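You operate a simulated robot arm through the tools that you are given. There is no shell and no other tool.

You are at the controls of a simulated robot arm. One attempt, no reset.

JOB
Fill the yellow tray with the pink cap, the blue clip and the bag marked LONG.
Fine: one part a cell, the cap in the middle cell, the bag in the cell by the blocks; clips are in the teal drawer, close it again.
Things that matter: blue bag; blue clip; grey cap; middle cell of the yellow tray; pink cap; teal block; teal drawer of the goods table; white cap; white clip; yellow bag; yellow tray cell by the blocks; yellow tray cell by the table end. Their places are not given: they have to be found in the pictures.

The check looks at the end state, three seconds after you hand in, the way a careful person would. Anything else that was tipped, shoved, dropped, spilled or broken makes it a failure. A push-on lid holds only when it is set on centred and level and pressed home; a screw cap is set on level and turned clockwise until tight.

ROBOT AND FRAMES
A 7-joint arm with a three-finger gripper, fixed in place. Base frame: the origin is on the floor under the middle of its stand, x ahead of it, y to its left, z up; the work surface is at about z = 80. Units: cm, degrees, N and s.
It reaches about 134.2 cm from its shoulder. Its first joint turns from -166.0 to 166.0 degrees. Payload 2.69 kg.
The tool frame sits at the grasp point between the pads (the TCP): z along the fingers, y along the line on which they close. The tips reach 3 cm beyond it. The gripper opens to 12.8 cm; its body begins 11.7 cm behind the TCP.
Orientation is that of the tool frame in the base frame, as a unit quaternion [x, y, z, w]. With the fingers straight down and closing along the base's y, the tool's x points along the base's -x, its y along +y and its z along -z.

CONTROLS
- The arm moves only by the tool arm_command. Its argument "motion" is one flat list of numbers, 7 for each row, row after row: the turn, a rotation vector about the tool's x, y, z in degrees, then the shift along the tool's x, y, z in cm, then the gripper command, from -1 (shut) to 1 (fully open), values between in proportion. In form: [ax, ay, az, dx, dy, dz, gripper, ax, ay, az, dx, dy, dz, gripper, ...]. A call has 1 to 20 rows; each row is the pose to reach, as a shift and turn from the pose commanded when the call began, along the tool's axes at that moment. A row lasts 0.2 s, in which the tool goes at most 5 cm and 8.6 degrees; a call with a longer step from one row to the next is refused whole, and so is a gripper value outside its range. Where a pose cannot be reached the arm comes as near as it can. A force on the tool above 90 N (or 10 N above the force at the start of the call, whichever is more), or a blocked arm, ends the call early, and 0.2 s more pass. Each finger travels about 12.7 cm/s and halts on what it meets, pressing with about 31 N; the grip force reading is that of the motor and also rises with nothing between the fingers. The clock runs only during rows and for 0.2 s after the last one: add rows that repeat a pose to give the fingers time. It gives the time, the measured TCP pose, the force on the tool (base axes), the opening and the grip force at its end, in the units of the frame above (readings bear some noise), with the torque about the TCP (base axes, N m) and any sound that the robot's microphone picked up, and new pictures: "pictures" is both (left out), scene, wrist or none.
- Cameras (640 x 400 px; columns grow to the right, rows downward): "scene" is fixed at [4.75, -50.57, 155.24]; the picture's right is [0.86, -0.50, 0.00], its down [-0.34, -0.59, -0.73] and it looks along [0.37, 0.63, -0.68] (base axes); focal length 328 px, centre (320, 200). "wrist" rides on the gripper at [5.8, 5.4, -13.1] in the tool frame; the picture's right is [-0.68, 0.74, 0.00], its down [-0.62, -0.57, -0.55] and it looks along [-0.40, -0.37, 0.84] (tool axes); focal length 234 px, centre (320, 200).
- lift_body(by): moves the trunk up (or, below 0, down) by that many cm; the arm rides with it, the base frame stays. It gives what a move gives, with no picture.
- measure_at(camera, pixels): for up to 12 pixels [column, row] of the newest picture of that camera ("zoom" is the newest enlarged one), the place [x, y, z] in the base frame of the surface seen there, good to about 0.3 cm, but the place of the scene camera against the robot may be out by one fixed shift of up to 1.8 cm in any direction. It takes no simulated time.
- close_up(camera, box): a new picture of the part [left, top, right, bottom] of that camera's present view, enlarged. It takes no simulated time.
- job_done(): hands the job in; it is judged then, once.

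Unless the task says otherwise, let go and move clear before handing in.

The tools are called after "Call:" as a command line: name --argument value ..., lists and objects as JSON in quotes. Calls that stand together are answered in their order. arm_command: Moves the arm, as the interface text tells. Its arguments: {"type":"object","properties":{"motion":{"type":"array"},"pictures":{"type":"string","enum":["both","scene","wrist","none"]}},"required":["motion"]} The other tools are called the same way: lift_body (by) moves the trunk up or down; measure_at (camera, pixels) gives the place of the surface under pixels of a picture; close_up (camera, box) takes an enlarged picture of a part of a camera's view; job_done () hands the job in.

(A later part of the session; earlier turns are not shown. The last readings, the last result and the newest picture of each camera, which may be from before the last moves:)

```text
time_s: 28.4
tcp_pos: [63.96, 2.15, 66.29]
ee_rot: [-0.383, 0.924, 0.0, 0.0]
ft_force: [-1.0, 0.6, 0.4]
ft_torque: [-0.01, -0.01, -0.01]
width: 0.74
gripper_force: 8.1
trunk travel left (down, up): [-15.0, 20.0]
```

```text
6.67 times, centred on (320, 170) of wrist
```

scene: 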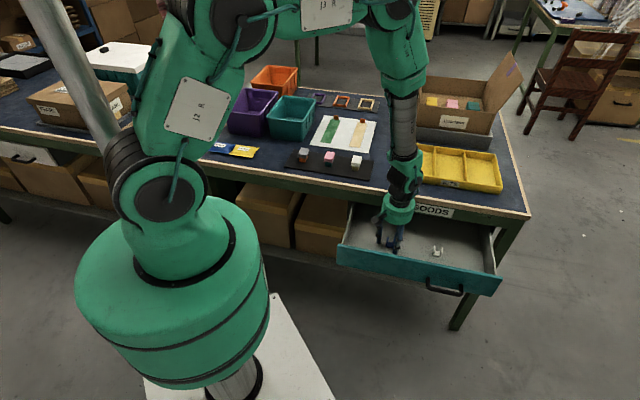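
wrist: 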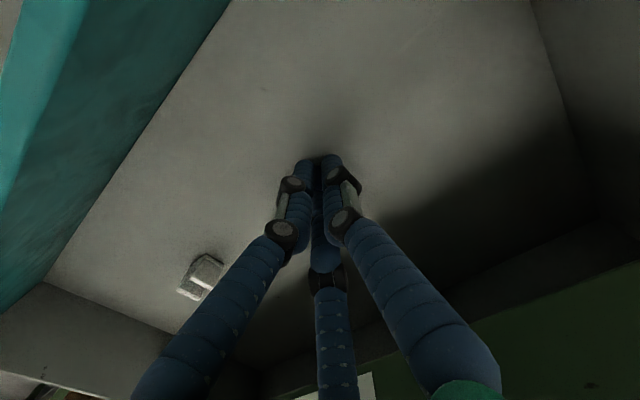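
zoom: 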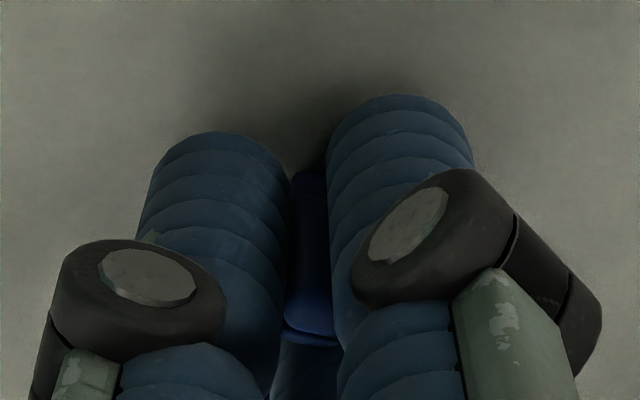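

The clip has moved toward +e1 so that one of its walls is now pinched between the outer finger and the two others inside the U. That's a usable hold, so I'll tighten fully and lift a little to test it.

Call:
arm_command --motion '[0, 0, 0, 0, 0, 0, -1, 0, 0, 0, 0, 0, 0, -1, 0, 0, 0, 0, 0, -0.5, -1, 0, 0, 0, 0, 0, -1.2, -1, 0, 0, 0, 0, 0, -2.0, -1, 0, 0, 0, 0, 0, -2.0, -1]' --pictures "both"

Call:
close_up --camera "scene" --box '[360, 215, 420, 255]'

Call:
close_up --camera "wrist" --box '[260, 140, 380, 230]'

```text
time_s: 29.8
tcp_pos: [63.9, 2.18, 68.43]
ee_rot: [-0.382, 0.924, 0.0, 0.0]
ft_force: [0.2, 0.5, 0.0]
ft_torque: [0.02, -0.01, 0.02]
width: 0.6
gripper_force: 31.3
trunk travel left (down, up): [-15.0, 20.0]
```

scene: 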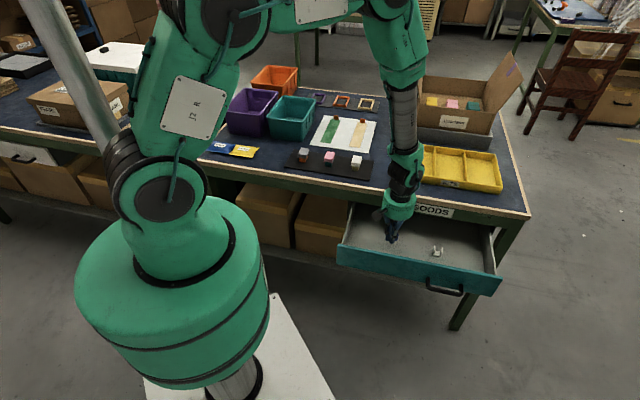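
wrist: 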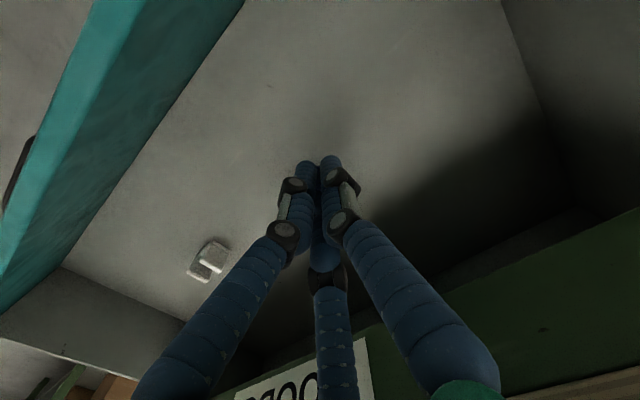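

```text
10.00 times, centred on (390, 235) of scene
```

zoom: 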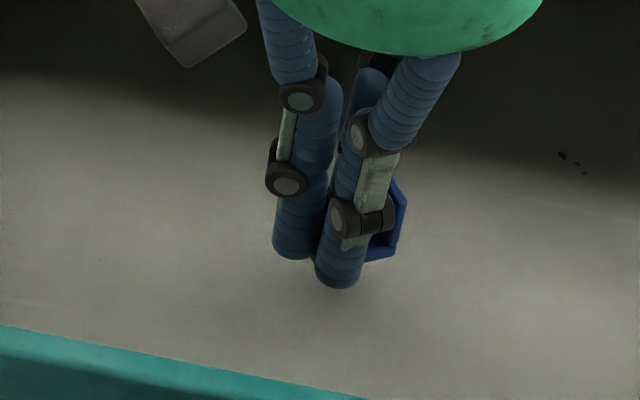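

```text
4.44 times, centred on (320, 185) of wrist
```

zoom: 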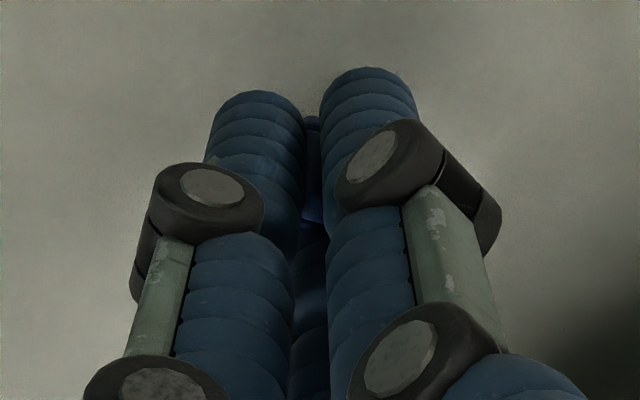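

The clip came up with the fingers (grip 31 N, opening 0.6). I'll lift it straight up clear of the table and then move toward the tray for a look.

Call:
arm_command --motion '[0, 0, 0, 0, 0, -1.5, -1, 0, 0, 0, 0, 0, -4, -1, 0, 0, 0, 0, 0, -7, -1, 0, 0, 0, 0, 0, -10, -1, 0, 0, 0, 0, 0, -13, -1, 0, 0, 0, 0, 0, -16, -1, 0, 0, 0, 0, 0, -19, -1, 0, 0, 0, 0, 0, -22, -1, 0, 0, 0, 0, 0, -25, -1, 0, 0, 0, 0, 0, -28, -1, 0, 0, 0, -2, -2, -30, -1, 0, 0, 0, -4, -4, -32, -1, 0, 0, 0, -6, -6, -32, -1, 0, 0, 0, -7.5, -8, -32, -1, 0, 0, 0, -8, -8.5, -32, -1, 0, 0, 0, -8, -8.5, -32, -1]' --pictures "both"

Call:
close_up --camera "scene" --box '[380, 80, 500, 200]'

```text
time_s: 33.2
tcp_pos: [75.61, 1.78, 100.22]
ee_rot: [-0.383, 0.924, 0.0, 0.0]
ft_force: [-0.4, -0.2, 0.3]
ft_torque: [-0.05, 0.04, 0.04]
width: 0.61
gripper_force: 31.1
trunk travel left (down, up): [-15.0, 20.0]
```

scene: 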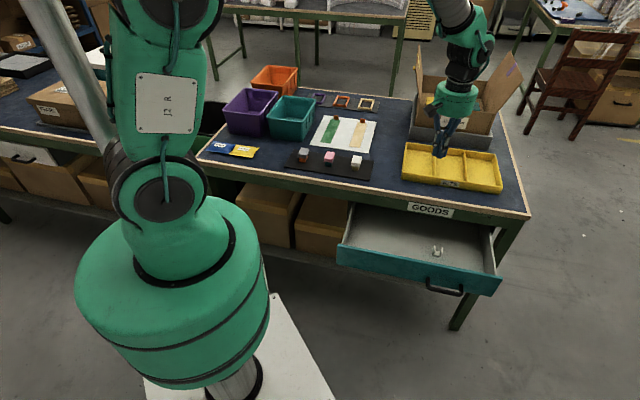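
wrist: 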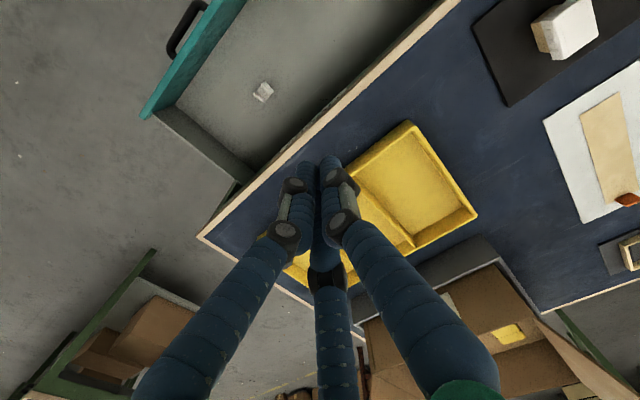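

```text
3.33 times, centred on (440, 140) of scene
```

zoom: 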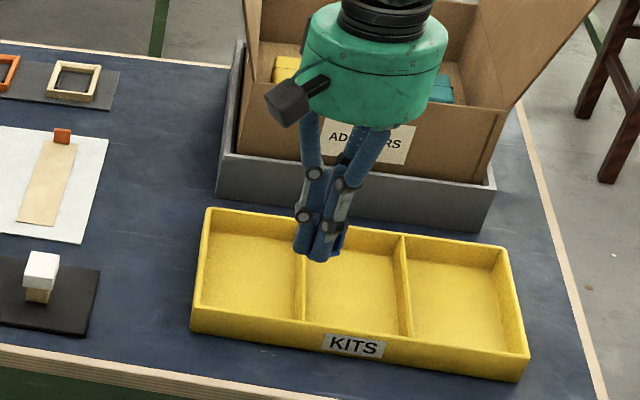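

The clip is held well, and the tray is visible in both cameras. I'll measure the tray rims, dividers and the cardboard box behind it so that I can place without touching anything.

Call:
measure_at --camera "wrist" --pixels '[[407, 123], [476, 213], [416, 246], [360, 155], [410, 180], [395, 235], [300, 275], [480, 240], [515, 270], [455, 300], [263, 92], [545, 312]]'

Call:
measure_at --camera "zoom" --pixels '[[208, 210], [193, 310], [525, 355], [505, 248], [405, 237], [407, 335], [300, 310], [455, 290], [355, 275], [250, 265], [490, 205], [470, 160]]'

Call:
measure_at --camera "scene" --pixels '[[415, 50], [411, 128], [490, 145], [493, 112], [519, 70], [418, 95], [494, 108], [500, 62]]'

```text
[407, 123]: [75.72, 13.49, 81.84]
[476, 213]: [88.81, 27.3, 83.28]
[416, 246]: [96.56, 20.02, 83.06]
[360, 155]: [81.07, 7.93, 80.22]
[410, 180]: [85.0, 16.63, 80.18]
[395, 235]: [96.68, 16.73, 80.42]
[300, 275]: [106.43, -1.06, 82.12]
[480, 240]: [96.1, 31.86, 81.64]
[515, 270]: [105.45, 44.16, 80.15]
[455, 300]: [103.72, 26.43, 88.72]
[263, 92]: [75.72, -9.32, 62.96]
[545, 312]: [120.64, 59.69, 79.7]
```

```text
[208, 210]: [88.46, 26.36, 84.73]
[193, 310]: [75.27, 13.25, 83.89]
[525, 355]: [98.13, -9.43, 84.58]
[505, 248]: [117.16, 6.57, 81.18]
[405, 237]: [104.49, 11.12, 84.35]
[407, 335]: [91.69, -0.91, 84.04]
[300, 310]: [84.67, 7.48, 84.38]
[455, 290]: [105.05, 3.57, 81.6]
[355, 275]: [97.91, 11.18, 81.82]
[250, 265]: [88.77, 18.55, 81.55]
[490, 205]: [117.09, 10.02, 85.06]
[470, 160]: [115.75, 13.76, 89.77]
```

```text
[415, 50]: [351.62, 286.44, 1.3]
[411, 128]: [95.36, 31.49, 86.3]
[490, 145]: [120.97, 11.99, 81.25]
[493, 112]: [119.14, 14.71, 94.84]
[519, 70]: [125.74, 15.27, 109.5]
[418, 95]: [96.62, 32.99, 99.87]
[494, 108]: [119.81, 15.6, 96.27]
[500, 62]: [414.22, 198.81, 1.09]
```

The tray spans e1≈43.7–76.1, e2≈63–82.5, with dividers at 54.4 and 65.5 and its floor at z≈80.3; the table-end cell centre is e1≈70.8, e2≈72.8. The box behind starts at e2≈90.7, so there is room. I'll move above that cell.

Call:
arm_command --motion '[0, 0, 0, -2, -2, 0, -1, 0, 0, 0, -5, -5, 0, -1, 0, 0, 0, -8, -8, 0, -1, 0, 0, 0, -11, -11, 0, -1, 0, 0, 0, -14, -14, 0, -1, 0, 0, 0, -17, -16, 0, -1, 0, 0, 0, -18, -17.2, 0, -1, 0, 0, 0, -18, -17.2, 3, -1, 0, 0, 0, -18, -17.2, 6, -1, 0, 0, 0, -18, -17.2, 8, -1, 0, 0, 0, -18, -17.2, 8, -1]' --pictures "both"

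Call:
close_up --camera "scene" --box '[395, 80, 535, 200]'

```text
time_s: 35.6
tcp_pos: [100.61, 1.99, 92.29]
ee_rot: [-0.383, 0.924, -0.001, 0.0]
ft_force: [0.6, 0.3, 0.1]
ft_torque: [0.04, 0.0, 0.03]
width: 0.62
gripper_force: 30.9
trunk travel left (down, up): [-15.0, 20.0]
```

scene: 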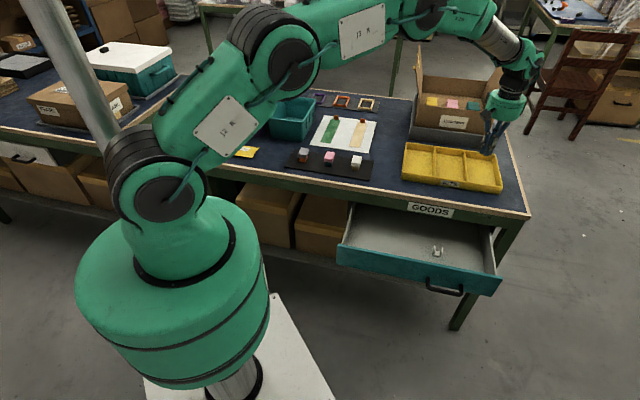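
wrist: 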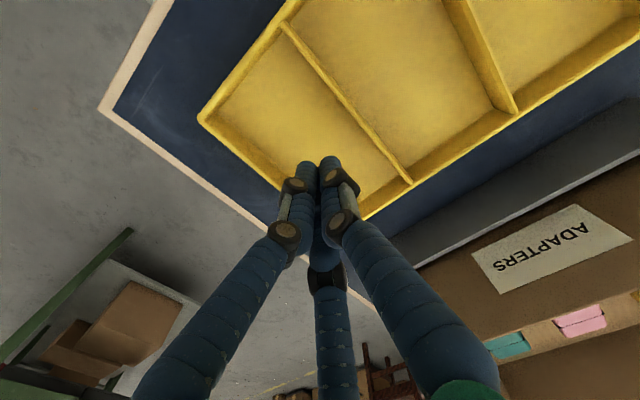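

```text
3.33 times, centred on (465, 140) of scene
```

zoom: 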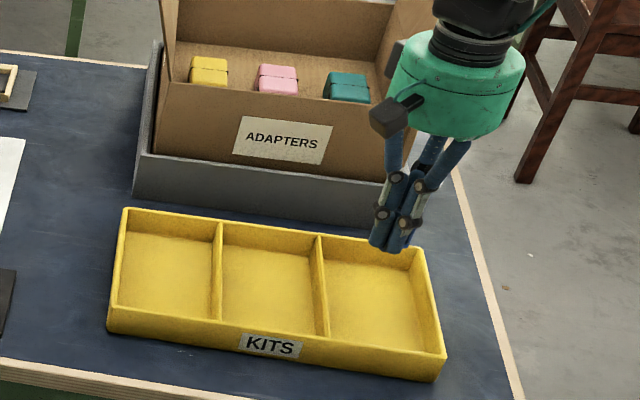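

The point straight below the clip projects to about (320,135) in the wrist view, which is the middle of the table-end cell. I'll verify with measurements before lowering.

Call:
measure_at --camera "wrist" --pixels '[[203, 118], [284, 27], [408, 184], [368, 214], [280, 120], [340, 140], [260, 60], [372, 170]]'

```text
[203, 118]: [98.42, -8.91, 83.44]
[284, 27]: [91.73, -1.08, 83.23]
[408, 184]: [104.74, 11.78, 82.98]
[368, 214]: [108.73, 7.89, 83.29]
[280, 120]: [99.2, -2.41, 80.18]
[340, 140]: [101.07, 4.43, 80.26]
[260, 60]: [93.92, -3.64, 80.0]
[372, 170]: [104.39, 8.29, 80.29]
```

The cell is confirmed (e1 66–75.5, e2 63.5–82), and the TCP at e1 69.7, e2 72.6 puts the clip in its middle. I'll lower to just above the floor.

Call:
arm_command --motion '[0, 0, 0, 0, 0, 2, -1, 0, 0, 0, 0, 0, 4, -1, 0, 0, 0, 0, 0, 6, -1, 0, 0, 0, 0, 0, 7.2, -1, 0, 0, 0, 0, 0, 8.0, -1, 0, 0, 0, 0, 0, 8.0, -1]' --pictures "both"

Call:
close_up --camera "scene" --box '[450, 110, 530, 200]'

```text
time_s: 37.0
tcp_pos: [100.71, 2.12, 84.23]
ee_rot: [-0.383, 0.924, 0.0, 0.0]
ft_force: [-0.6, 0.2, -0.3]
ft_torque: [-0.04, 0.05, 0.02]
width: 0.59
gripper_force: 31.2
trunk travel left (down, up): [-15.0, 20.0]
```

scene: 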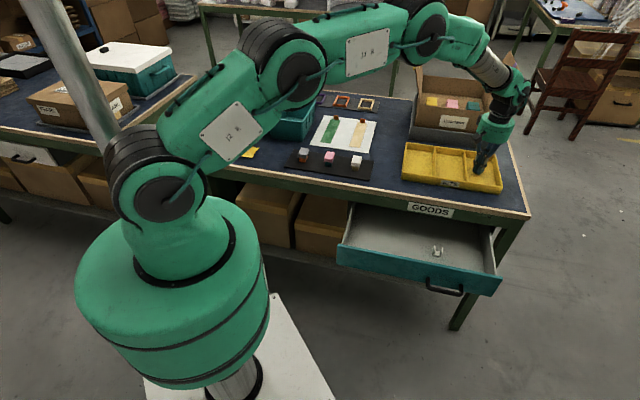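
wrist: 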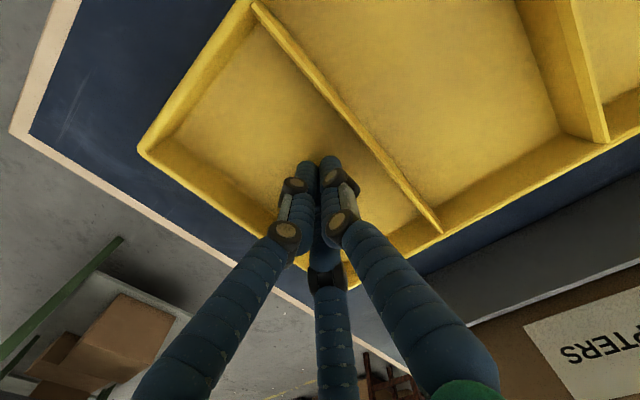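

```text
4.44 times, centred on (490, 155) of scene
```

zoom: 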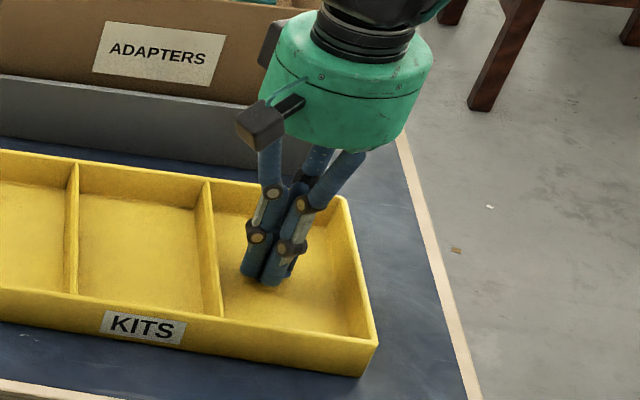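

The clip is about 0.3 cm above the cell floor and inside the cell. I'll lower 0.25 cm, open gradually, then lift away.

Call:
arm_command --motion '[0, 0, 0, 0, 0, 0.25, -1, 0, 0, 0, 0, 0, 0.25, -1, 0, 0, 0, 0, 0, 0.25, -0.85, 0, 0, 0, 0, 0, 0.25, -0.7, 0, 0, 0, 0, 0, 0.25, -0.5, 0, 0, 0, 0, 0, 0.25, -0.3, 0, 0, 0, 0, 0, 0.25, -0.1, 0, 0, 0, 0, 0, 0.25, 0.0, 0, 0, 0, 0, 0, 0.25, 0.0]' --pictures "both"

Call:
close_up --camera "wrist" --box '[240, 110, 400, 230]'

```text
time_s: 39.0
tcp_pos: [100.68, 2.25, 84.0]
ee_rot: [-0.383, 0.924, 0.0, 0.001]
ft_force: [1.0, -1.0, 1.3]
ft_torque: [-0.04, -0.04, -0.02]
width: 6.48
gripper_force: 0.1
trunk travel left (down, up): [-15.0, 20.0]
```

scene: 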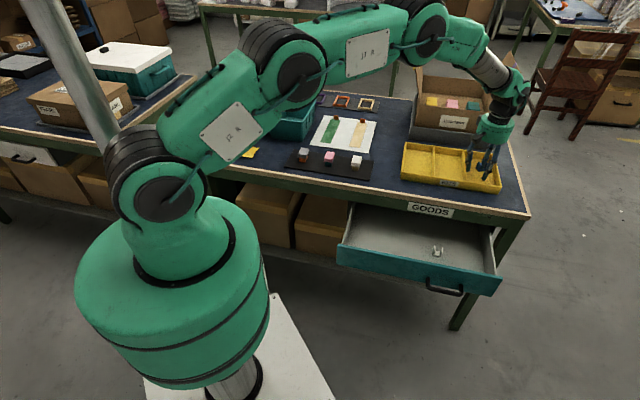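
wrist: 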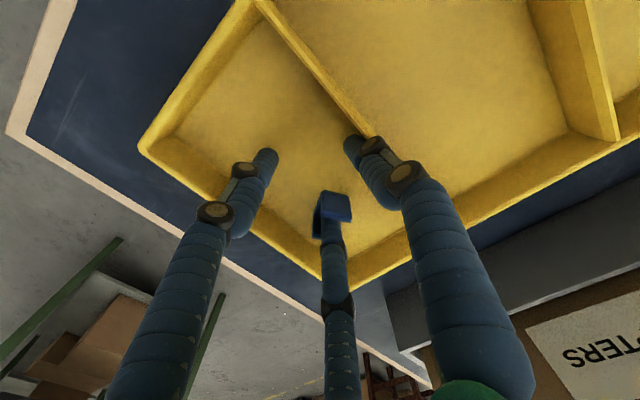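

```text
3.33 times, centred on (320, 170) of wrist
```

zoom: 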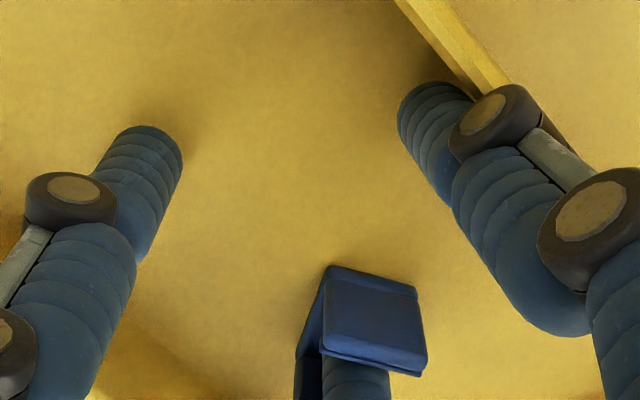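

The clip is down in the cell but seems to lean against the rear finger, and the outer finger is near the divider. I'll measure its surfaces to understand how it lies before moving anything.

Call:
measure_at --camera "zoom" --pixels '[[335, 275], [410, 290], [420, 365], [330, 345], [375, 320], [308, 340], [310, 380], [370, 360], [355, 385], [430, 110], [275, 330], [450, 330]]'

Call:
close_up --camera "wrist" --box '[300, 170, 370, 240]'

Call:
close_up --camera "scene" --box '[460, 140, 510, 190]'

```text
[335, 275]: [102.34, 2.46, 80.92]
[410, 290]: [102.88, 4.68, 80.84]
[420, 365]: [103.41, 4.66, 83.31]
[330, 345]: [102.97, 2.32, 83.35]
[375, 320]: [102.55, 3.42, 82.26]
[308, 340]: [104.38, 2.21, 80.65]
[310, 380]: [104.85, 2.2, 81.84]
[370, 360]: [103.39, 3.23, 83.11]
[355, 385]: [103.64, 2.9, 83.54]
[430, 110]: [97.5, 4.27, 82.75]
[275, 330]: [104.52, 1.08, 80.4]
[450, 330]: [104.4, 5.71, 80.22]
```

```text
5.71 times, centred on (335, 205) of wrist
```

zoom: 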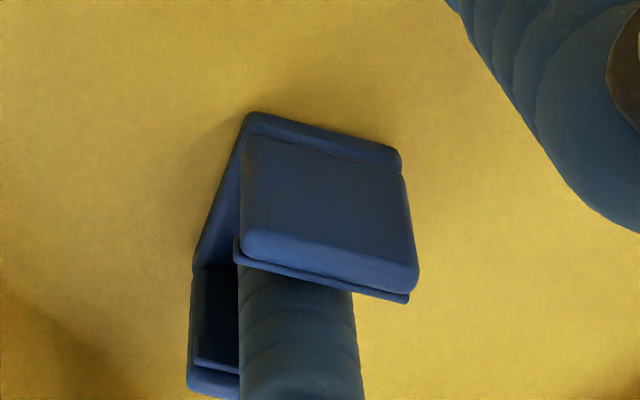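

```text
8.00 times, centred on (485, 165) of scene
```

zoom: 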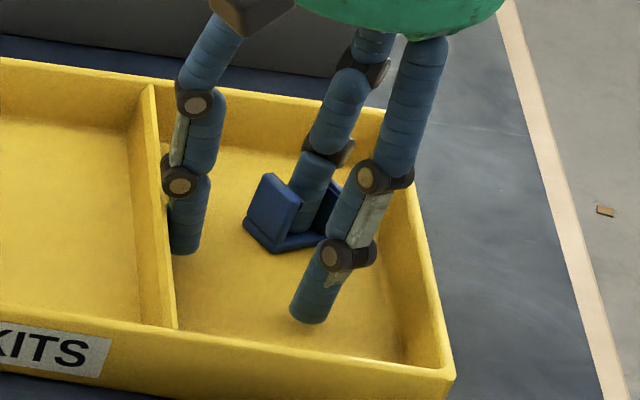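

The clip stands upright on the cell floor at about (103.3,3.4), with the rear finger loosely inside its U. I'll lift straight up slowly.

Call:
arm_command --motion '[0, 0, 0, 0, 0, -0.6, 0, 0, 0, 0, 0, 0, -1.4, 0, 0, 0, 0, 0, 0, -2.4, 0, 0, 0, 0, 0, 0, -3.6, 0, 0, 0, 0, 0, 0, -5, 0, 0, 0, 0, 0, 0, -8, 0, 0, 0, 0, 0, 0, -12, 0, 0, 0, 0, 0, 0, -14, 0, 0, 0, 0, 0, 0, -14, 0]' --pictures "both"

Call:
close_up --camera "scene" --box '[400, 130, 520, 205]'

```text
time_s: 41.0
tcp_pos: [100.68, 2.18, 98.08]
ee_rot: [-0.382, 0.924, -0.001, 0.0]
ft_force: [-0.3, -1.2, 0.0]
ft_torque: [-0.01, 0.01, 0.01]
width: 6.4
gripper_force: 0.1
trunk travel left (down, up): [-15.0, 20.0]
```

scene: 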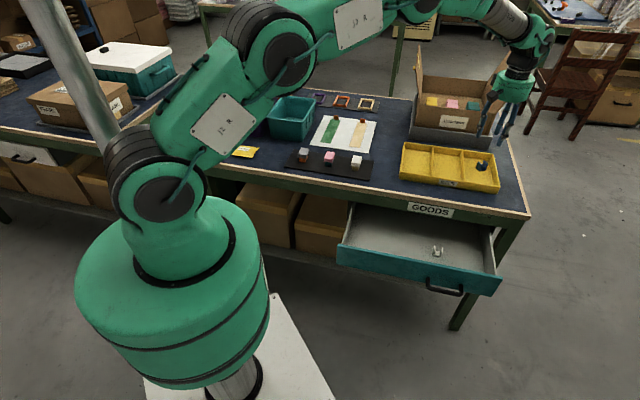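
wrist: 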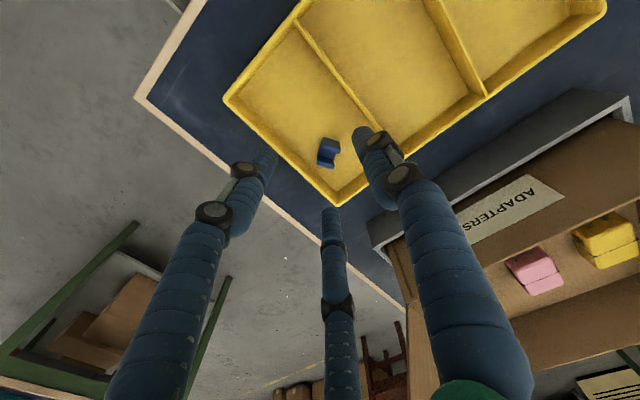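

```text
5.33 times, centred on (460, 168) of scene
```

zoom: 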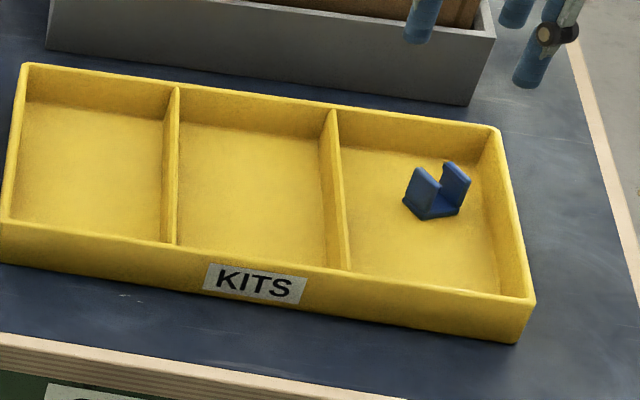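

The clip stands upright in the table-end cell, but the tray looks slightly shifted compared to before. I'll measure the tray corners again to check.

Call:
measure_at --camera "zoom" --pixels '[[24, 66], [533, 300], [333, 112], [349, 268], [176, 90], [168, 242], [494, 128], [4, 215], [436, 205], [420, 180], [455, 170], [250, 190]]'

Call:
measure_at --camera "wrist" --pixels '[[225, 99], [297, 20], [340, 204], [485, 95], [604, 10], [440, 5], [375, 115], [328, 152], [137, 98], [350, 60], [470, 60], [540, 20]]'

```text
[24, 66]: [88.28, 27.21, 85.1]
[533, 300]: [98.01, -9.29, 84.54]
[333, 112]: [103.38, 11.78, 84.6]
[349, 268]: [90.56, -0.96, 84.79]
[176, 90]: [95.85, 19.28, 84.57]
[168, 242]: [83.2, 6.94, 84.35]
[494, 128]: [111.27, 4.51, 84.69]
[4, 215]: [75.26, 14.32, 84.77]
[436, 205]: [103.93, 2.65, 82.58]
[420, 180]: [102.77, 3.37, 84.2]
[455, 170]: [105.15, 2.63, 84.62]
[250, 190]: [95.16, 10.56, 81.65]
```

```text
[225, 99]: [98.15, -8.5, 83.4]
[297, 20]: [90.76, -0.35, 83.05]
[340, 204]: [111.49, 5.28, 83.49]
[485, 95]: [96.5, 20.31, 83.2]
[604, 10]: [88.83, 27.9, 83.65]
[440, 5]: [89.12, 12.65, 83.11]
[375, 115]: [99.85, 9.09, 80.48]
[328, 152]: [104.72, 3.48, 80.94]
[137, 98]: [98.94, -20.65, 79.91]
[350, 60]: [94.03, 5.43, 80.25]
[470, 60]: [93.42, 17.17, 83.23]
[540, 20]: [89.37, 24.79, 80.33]
```

The clip is fine; the tray moved only about 0.6 cm, still square on the table. Next I go for the pink cap, around e1≈17.6, e2≈65.1 (58.5,33.6), keeping height 98.

Call:
arm_command --motion '[0, 0, 0, 0.5, 3, 0, 0, 0, 0, 0, 1, 7, 0, 0, 0, 0, 0, 1.5, 11, 0, 0, 0, 0, 0, 2, 15, 0, 0, 0, 0, 0, 2.5, 19, 0, 0, 0, 0, 0, 3, 23, 0, 0, 0, 0, 0, 3.5, 27, 0, 0, 0, 0, 0, 4, 31, 0, 0, 0, 0, 0, 5, 35, 0, 0, 0, 0, 0, 6, 39, 0, 0, 0, 0, 0, 7, 43, 0, 0, 0, 0, 0, 7.5, 47, 0, 0, 0, 0, 0, 7.6, 50, 0, 0, 0, 0, 0, 7.6, 52, 0, 0, 0, 0, 0, 7.6, 52, 0, 0]' --pictures "both"

```text
time_s: 44.2
tcp_pos: [58.2, 33.86, 97.86]
ee_rot: [-0.383, 0.924, 0.0, 0.0]
ft_force: [0.1, -0.2, 0.2]
ft_torque: [-0.05, -0.02, -0.02]
width: 6.4
gripper_force: 0.1
trunk travel left (down, up): [-15.0, 20.0]
```

scene: 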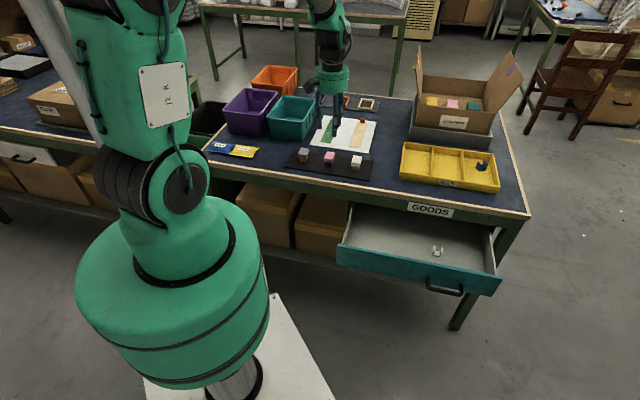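
wrist: 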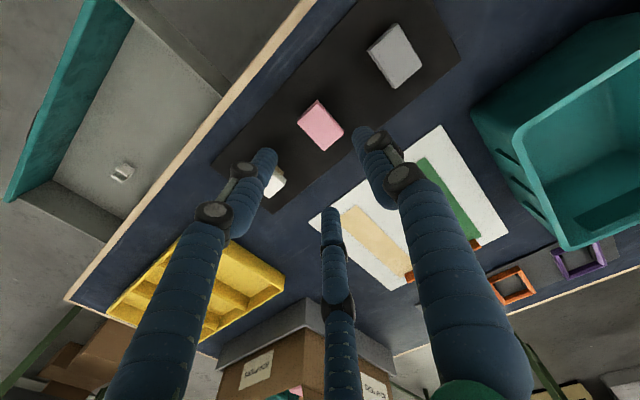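

The pink cap is at (321,126) right below the hand. I'll zoom in and measure its corners.

Call:
close_up --camera "wrist" --box '[281, 91, 361, 161]'

```text
5.71 times, centred on (321, 126) of wrist
```

zoom: 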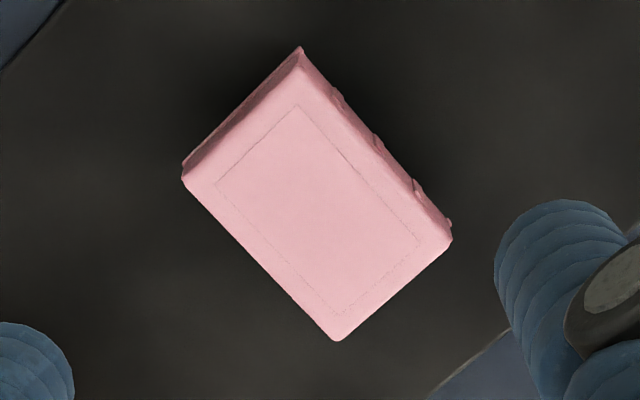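

Call:
measure_at --camera "zoom" --pixels '[[300, 65], [195, 180], [335, 332], [443, 237], [320, 205], [300, 50], [450, 222], [185, 168], [370, 145], [268, 250], [250, 125], [390, 285]]'

```text
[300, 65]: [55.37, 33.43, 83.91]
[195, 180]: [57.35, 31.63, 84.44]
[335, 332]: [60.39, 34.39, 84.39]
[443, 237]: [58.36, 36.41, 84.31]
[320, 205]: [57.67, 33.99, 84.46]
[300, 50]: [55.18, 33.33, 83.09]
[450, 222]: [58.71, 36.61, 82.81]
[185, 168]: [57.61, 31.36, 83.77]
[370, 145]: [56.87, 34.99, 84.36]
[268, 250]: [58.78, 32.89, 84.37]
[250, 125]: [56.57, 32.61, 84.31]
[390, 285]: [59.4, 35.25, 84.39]
```

The cap is about 3.0×4.4 cm with its top at z≈84.4, its rim bottom near 82.4, and it is aligned with the table. I'll align so the three fingers will meet it at once (one on its long side, two on the opposite corners) and come down to just above it.

Call:
arm_command --motion '[0, 0, 0, 0.34, -0.39, 2, 0.1, 0, 0, 0, 0.34, -0.39, 4, 0.1, 0, 0, 0, 0.34, -0.39, 6, 0.1, 0, 0, 0, 0.34, -0.39, 8, 0.1, 0, 0, 0, 0.34, -0.39, 9.5, 0.1, 0, 0, 0, 0.34, -0.39, 9.5, 0.1]' --pictures "both"

Call:
close_up --camera "wrist" --box '[240, 100, 400, 220]'

Call:
close_up --camera "scene" --box '[285, 110, 385, 180]'

```text
time_s: 45.6
tcp_pos: [58.65, 33.22, 88.58]
ee_rot: [-0.383, 0.924, -0.001, 0.0]
ft_force: [-0.1, 0.3, 0.4]
ft_torque: [0.0, 0.03, 0.02]
width: 7.08
gripper_force: 0.1
trunk travel left (down, up): [-15.0, 20.0]
```

scene: 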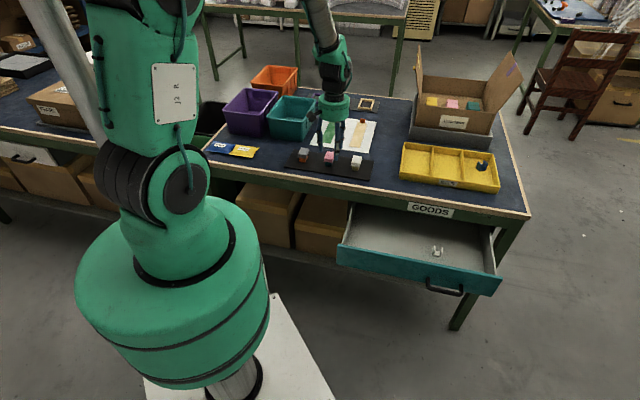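
wrist: 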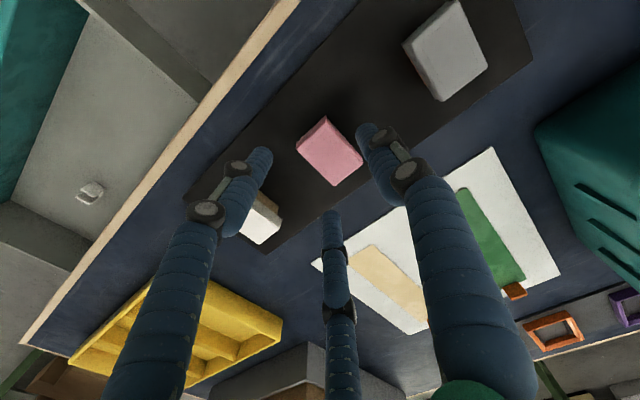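

```text
3.33 times, centred on (320, 160) of wrist
```

zoom: 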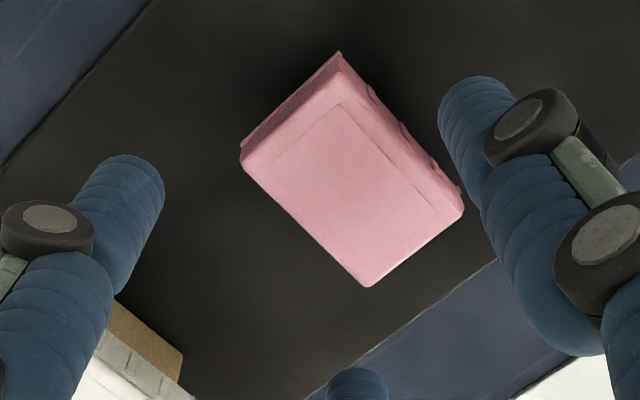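

```text
5.71 times, centred on (335, 145) of scene
```

zoom: 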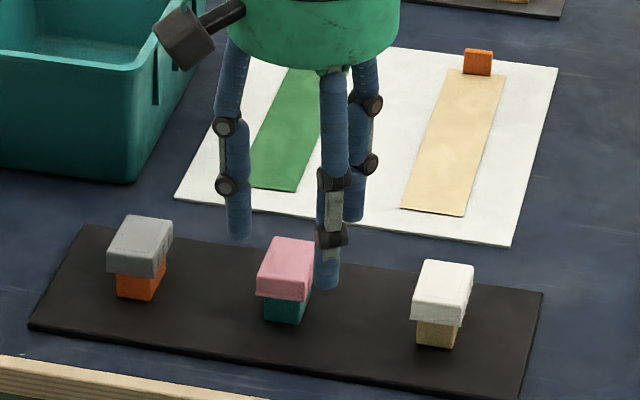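

The tips hang just above the cap, but the cap centre seems off by about 0.5 cm from where I want it. I'll measure cap corners and fingertips in the same wrist picture.

Call:
close_up --camera "wrist" --box '[240, 100, 400, 220]'

Call:
measure_at --camera "zoom" --pixels '[[252, 166], [340, 75], [452, 208], [367, 278], [353, 181], [130, 175], [475, 95], [357, 385], [340, 58], [462, 200], [243, 155], [410, 145]]'

```text
3.33 times, centred on (320, 160) of wrist
```

zoom: 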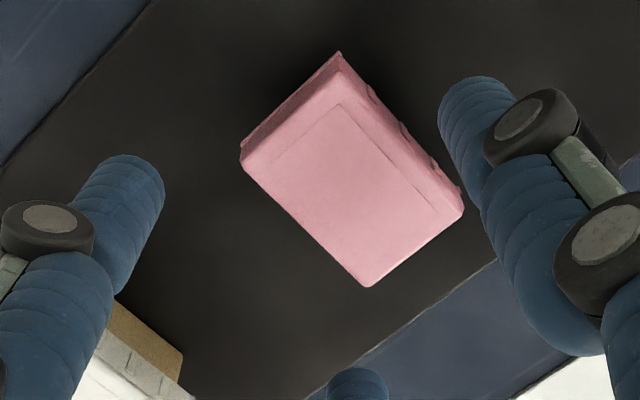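

```text
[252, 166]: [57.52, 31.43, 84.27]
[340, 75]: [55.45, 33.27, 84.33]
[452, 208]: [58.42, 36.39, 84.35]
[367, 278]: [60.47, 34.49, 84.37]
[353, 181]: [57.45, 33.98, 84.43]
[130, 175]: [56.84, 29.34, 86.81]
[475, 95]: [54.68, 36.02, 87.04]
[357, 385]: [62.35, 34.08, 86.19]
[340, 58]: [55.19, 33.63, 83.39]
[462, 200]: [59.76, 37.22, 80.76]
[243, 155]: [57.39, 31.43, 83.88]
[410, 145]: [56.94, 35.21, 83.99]
```

Cap centre is (57.97,33.9), i.e. 0.96 cm off the TCP toward the +y finger; I want 0.7. I'll correct by 0.28 cm, lower so the tips reach about z=82.3 beside the cap, and close stepwise.

Call:
arm_command --motion '[0, 0, 0, 0, 0.28, 0, 0.1, 0, 0, 0, 0, 0.28, 1.2, 0.1, 0, 0, 0, 0, 0.28, 2.4, 0.1, 0, 0, 0, 0, 0.28, 3.2, 0.1, 0, 0, 0, 0, 0.28, 3.2, -0.1, 0, 0, 0, 0, 0.28, 3.2, -0.2, 0, 0, 0, 0, 0.28, 3.2, -0.26, 0, 0, 0, 0, 0.28, 3.2, -0.26]' --pictures "both"

Call:
close_up --camera "wrist" --box '[240, 100, 400, 220]'

Call:
close_up --camera "scene" --box '[285, 110, 385, 180]'

```text
time_s: 47.4
tcp_pos: [58.47, 33.39, 85.36]
ee_rot: [-0.382, 0.924, 0.0, 0.0]
ft_force: [0.0, -1.2, -0.4]
ft_torque: [0.04, 0.02, -0.03]
width: 4.69
gripper_force: 0.1
trunk travel left (down, up): [-15.0, 20.0]
```

scene: 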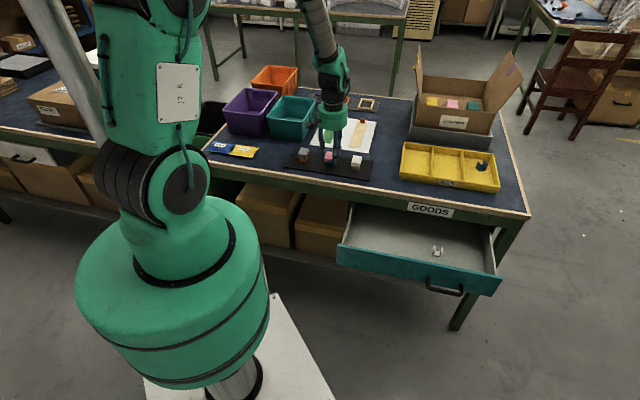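
wrist: 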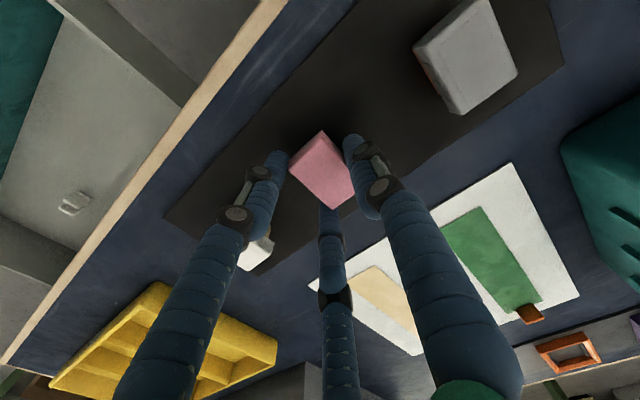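

```text
3.33 times, centred on (320, 160) of wrist
```

zoom: 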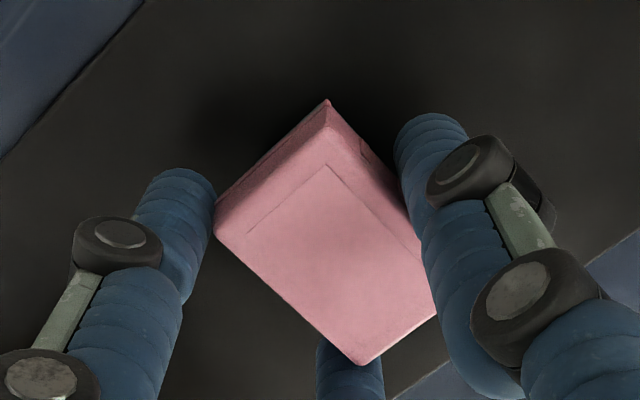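

```text
5.71 times, centred on (335, 145) of scene
```

zoom: 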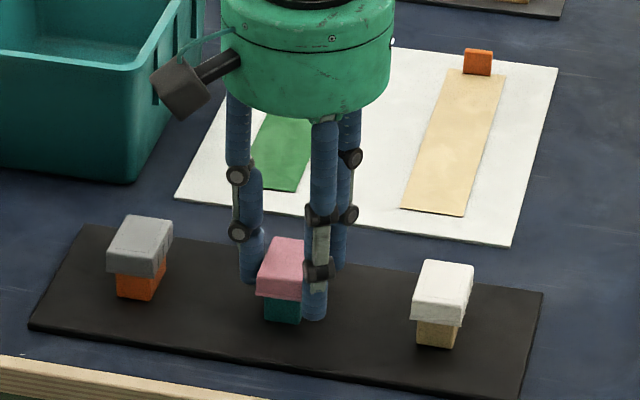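

All three fingers are almost touching: one at the long side, two at the near corners. I'll close further in small steps.

Call:
arm_command --motion '[0, 0, 0, 0, 0, 0, -0.3, 0, 0, 0, 0, 0, 0, -0.34, 0, 0, 0, 0, 0, 0, -0.38, 0, 0, 0, 0, 0, 0, -0.42, 0, 0, 0, 0, 0, 0, -0.42]' --pictures "wrist"

Call:
close_up --camera "wrist" --box '[240, 100, 400, 220]'

Call:
close_up --camera "scene" --box '[285, 110, 385, 180]'

```text
time_s: 48.6
tcp_pos: [58.42, 33.37, 85.27]
ee_rot: [-0.382, 0.924, 0.0, 0.0]
ft_force: [-1.4, -3.5, 0.1]
ft_torque: [-0.03, 0.05, 0.03]
width: 4.41
gripper_force: 31.1
trunk travel left (down, up): [-15.0, 20.0]
```

wrist: 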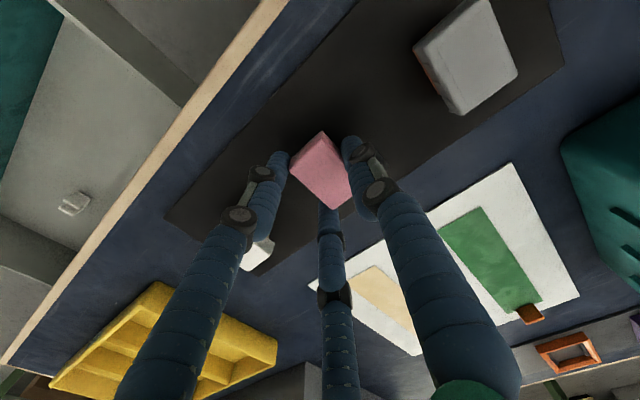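

```text
3.33 times, centred on (320, 160) of wrist
```

zoom: 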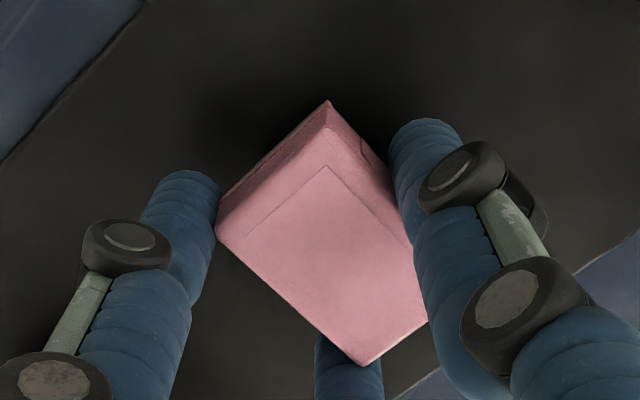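

```text
5.71 times, centred on (335, 145) of scene
```

zoom: 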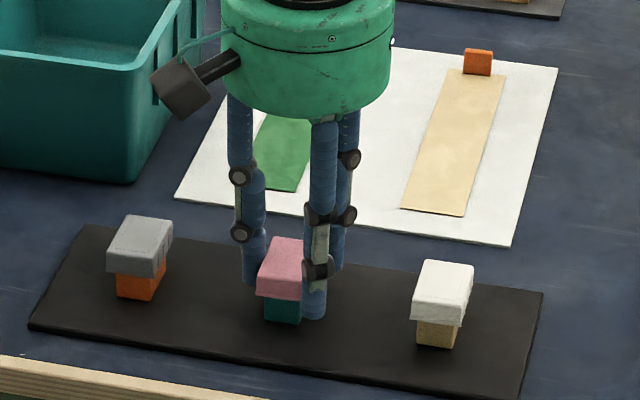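

The cap is gripped at width 4.41 with 31 N and has not shifted. I'll lift it slowly by 2 cm and check that the teal block stays put.

Call:
arm_command --motion '[0, 0, 0, 0, 0, 0, -0.48, 0, 0, 0, 0, 0, -0.3, -0.48, 0, 0, 0, 0, 0, -0.7, -0.48, 0, 0, 0, 0, 0, -1.2, -0.48, 0, 0, 0, 0, 0, -1.8, -0.48, 0, 0, 0, 0, 0, -2.4, -0.48, 0, 0, 0, 0, 0, -2.4, -0.48]' --pictures "both"

Call:
close_up --camera "scene" --box '[285, 110, 385, 180]'

```text
time_s: 50.2
tcp_pos: [58.31, 33.47, 87.87]
ee_rot: [-0.382, 0.924, 0.0, -0.001]
ft_force: [-1.3, -0.2, 0.8]
ft_torque: [0.01, 0.0, 0.02]
width: 4.36
gripper_force: 31.6
trunk travel left (down, up): [-15.0, 20.0]
```

scene: 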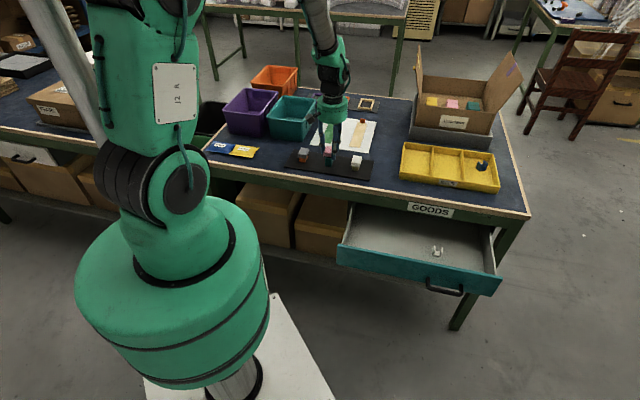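
wrist: 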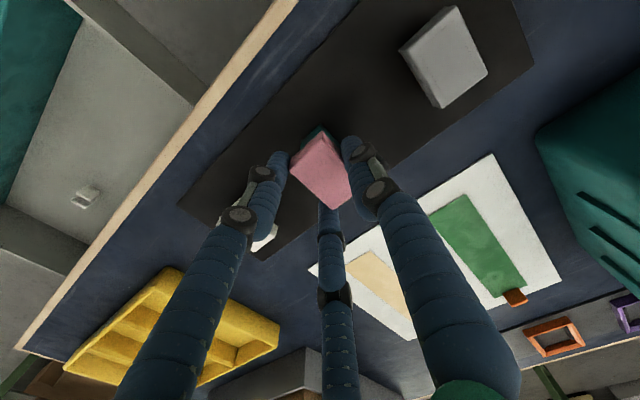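

```text
5.71 times, centred on (335, 145) of scene
```

zoom: 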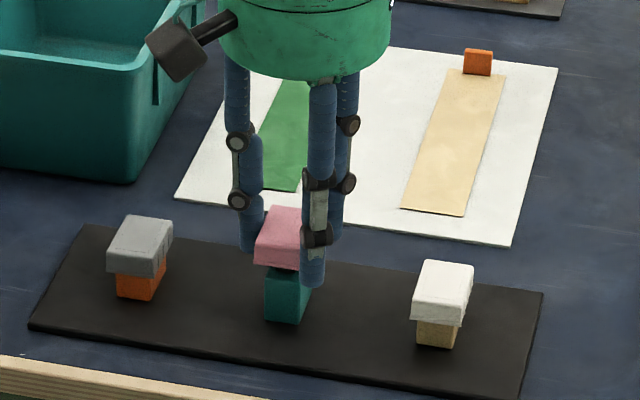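

The cap came off cleanly and the teal block stayed in place. I'll lift on to z≈100 and carry the cap over the middle cell.

Call:
arm_command --motion '[0, 0, 0, 0, 0, -1.2, -0.48, 0, 0, 0, 0, 0, -3, -0.48, 0, 0, 0, 0, 0, -6, -0.48, 0, 0, 0, 0, 0, -9, -0.48, 0, 0, 0, 0, -2, -12, -0.48, 0, 0, 0, -0.5, -5, -12, -0.48, 0, 0, 0, -1, -9, -12, -0.48, 0, 0, 0, -2, -13, -12, -0.48, 0, 0, 0, -3, -17, -12, -0.48, 0, 0, 0, -4, -21, -12, -0.48, 0, 0, 0, -5, -25, -12, -0.48, 0, 0, 0, -6, -29, -12, -0.48, 0, 0, 0, -7, -33, -12, -0.48, 0, 0, 0, -7.97, -37, -12, -0.48, 0, 0, 0, -7.97, -40, -12, -0.48, 0, 0, 0, -7.97, -42.3, -12, -0.48, 0, 0, 0, -7.97, -42.3, -12, -0.48]' --pictures "both"

Call:
close_up --camera "scene" --box '[285, 110, 385, 180]'

Call:
measure_at --camera "wrist" --pixels '[[320, 100], [260, 100], [350, 60], [400, 150], [320, 170], [310, 190]]'

```text
time_s: 53.8
tcp_pos: [94.09, 9.05, 99.53]
ee_rot: [-0.382, 0.924, 0.0, 0.0]
ft_force: [0.2, -1.2, 0.1]
ft_torque: [-0.01, -0.01, 0.02]
width: 4.42
gripper_force: 31.0
trunk travel left (down, up): [-15.0, 20.0]
```

scene: 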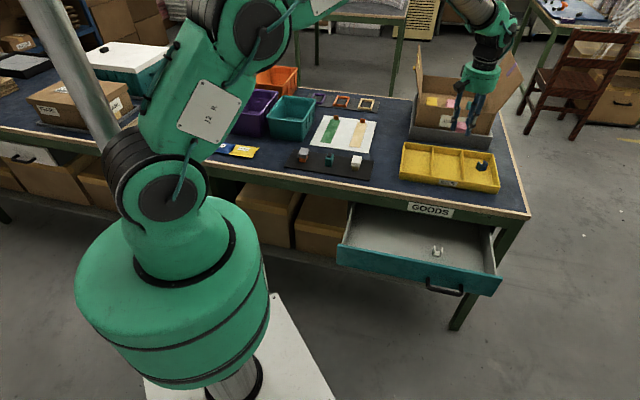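
wrist: 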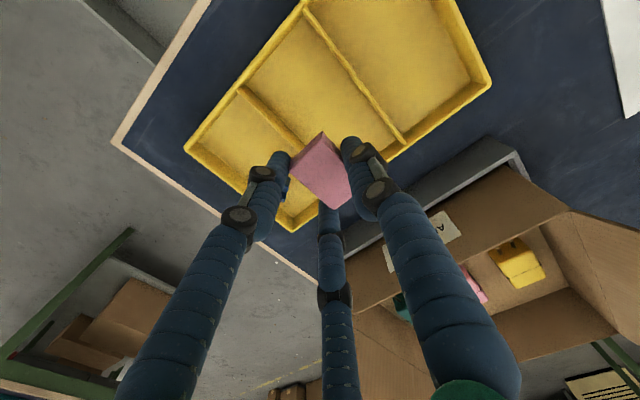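

```text
5.71 times, centred on (335, 145) of scene
```

zoom: 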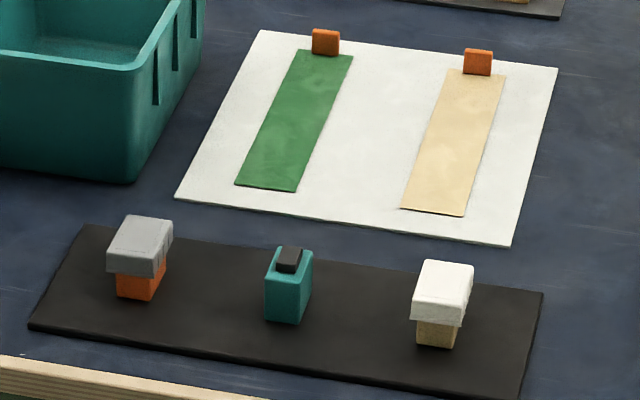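

```text
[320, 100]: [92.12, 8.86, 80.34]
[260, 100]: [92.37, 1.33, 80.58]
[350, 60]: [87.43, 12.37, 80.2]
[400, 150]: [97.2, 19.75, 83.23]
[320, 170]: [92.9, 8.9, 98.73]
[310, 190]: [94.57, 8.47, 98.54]
```

The teal block still stands untouched with its nub visible. I'll measure the dividers to centre the cap in the middle cell.

Call:
close_up --camera "wrist" --box '[170, 0, 500, 240]'

Call:
measure_at --camera "wrist" --pixels '[[303, 10], [339, 60], [378, 112], [403, 143], [239, 89], [270, 120], [188, 150], [292, 229], [488, 83], [320, 95], [280, 105], [385, 155]]'

```text
1.67 times, centred on (335, 120) of wrist
```

zoom: 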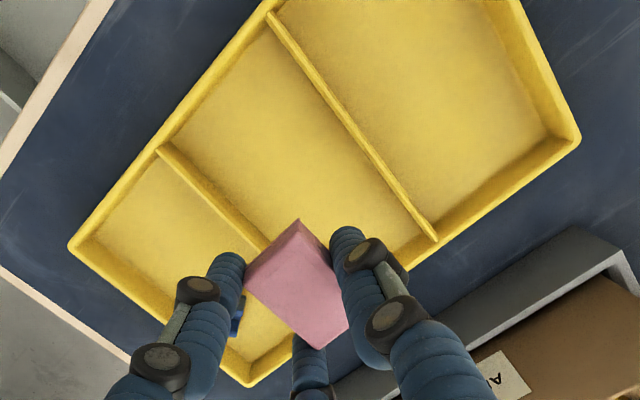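

```text
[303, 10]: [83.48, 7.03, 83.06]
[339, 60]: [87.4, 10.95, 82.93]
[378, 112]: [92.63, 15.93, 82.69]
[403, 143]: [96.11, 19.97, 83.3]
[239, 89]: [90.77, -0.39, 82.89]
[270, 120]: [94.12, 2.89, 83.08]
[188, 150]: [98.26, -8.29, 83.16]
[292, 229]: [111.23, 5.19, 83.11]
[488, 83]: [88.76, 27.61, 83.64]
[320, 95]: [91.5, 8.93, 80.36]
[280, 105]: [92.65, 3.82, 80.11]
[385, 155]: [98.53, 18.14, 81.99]
```

The middle cell spans e1 54.0–64.5, e2 64–82, and the cap at e1≈59.3, e2≈72.8 is centred over it. I'll lower it.

Call:
arm_command --motion '[0, 0, 0, 0, 0, 3, -0.48, 0, 0, 0, 0, 0, 6, -0.48, 0, 0, 0, 0, 0, 9, -0.48, 0, 0, 0, 0, 0, 12, -0.48, 0, 0, 0, 0, 0, 14, -0.48, 0, 0, 0, 0, 0, 15.2, -0.48, 0, 0, 0, 0, 0, 15.9, -0.48, 0, 0, 0, 0, 0, 15.9, -0.48]' --pictures "both"

Call:
close_up --camera "scene" --box '[400, 110, 520, 200]'

```text
time_s: 55.6
tcp_pos: [93.92, 9.25, 83.82]
ee_rot: [-0.382, 0.924, 0.0, 0.0]
ft_force: [0.6, 0.0, -0.7]
ft_torque: [0.01, 0.04, 0.01]
width: 4.39
gripper_force: 31.1
trunk travel left (down, up): [-15.0, 20.0]
```

scene: 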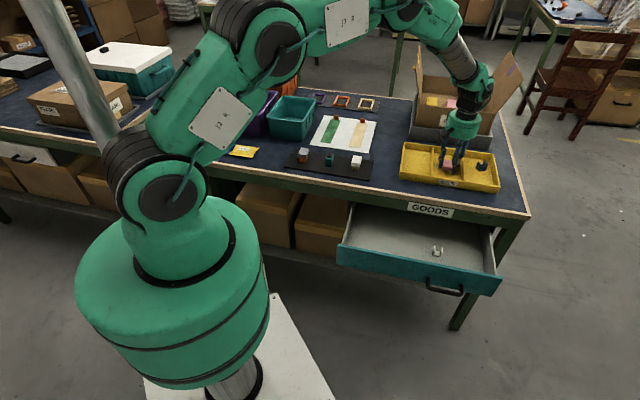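
wrist: 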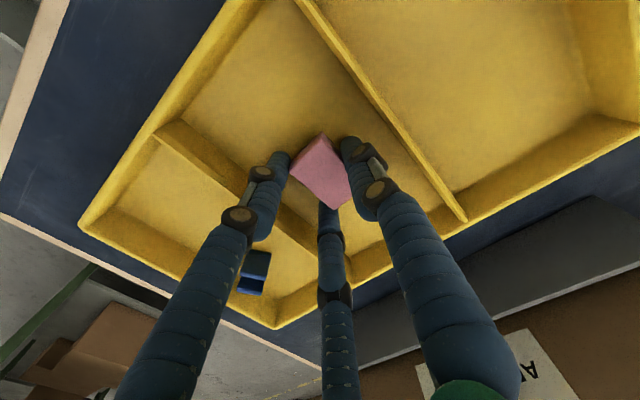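

```text
4.44 times, centred on (460, 155) of scene
```

zoom: 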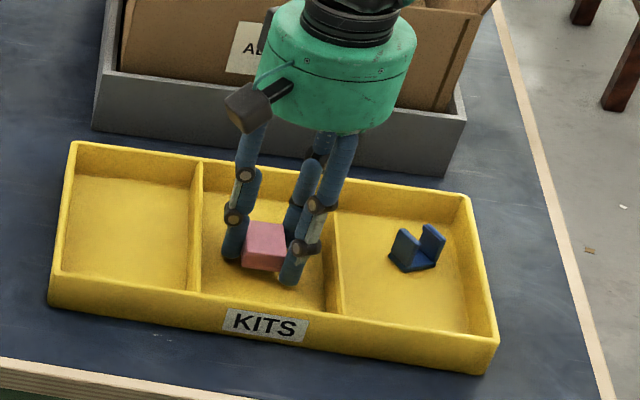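

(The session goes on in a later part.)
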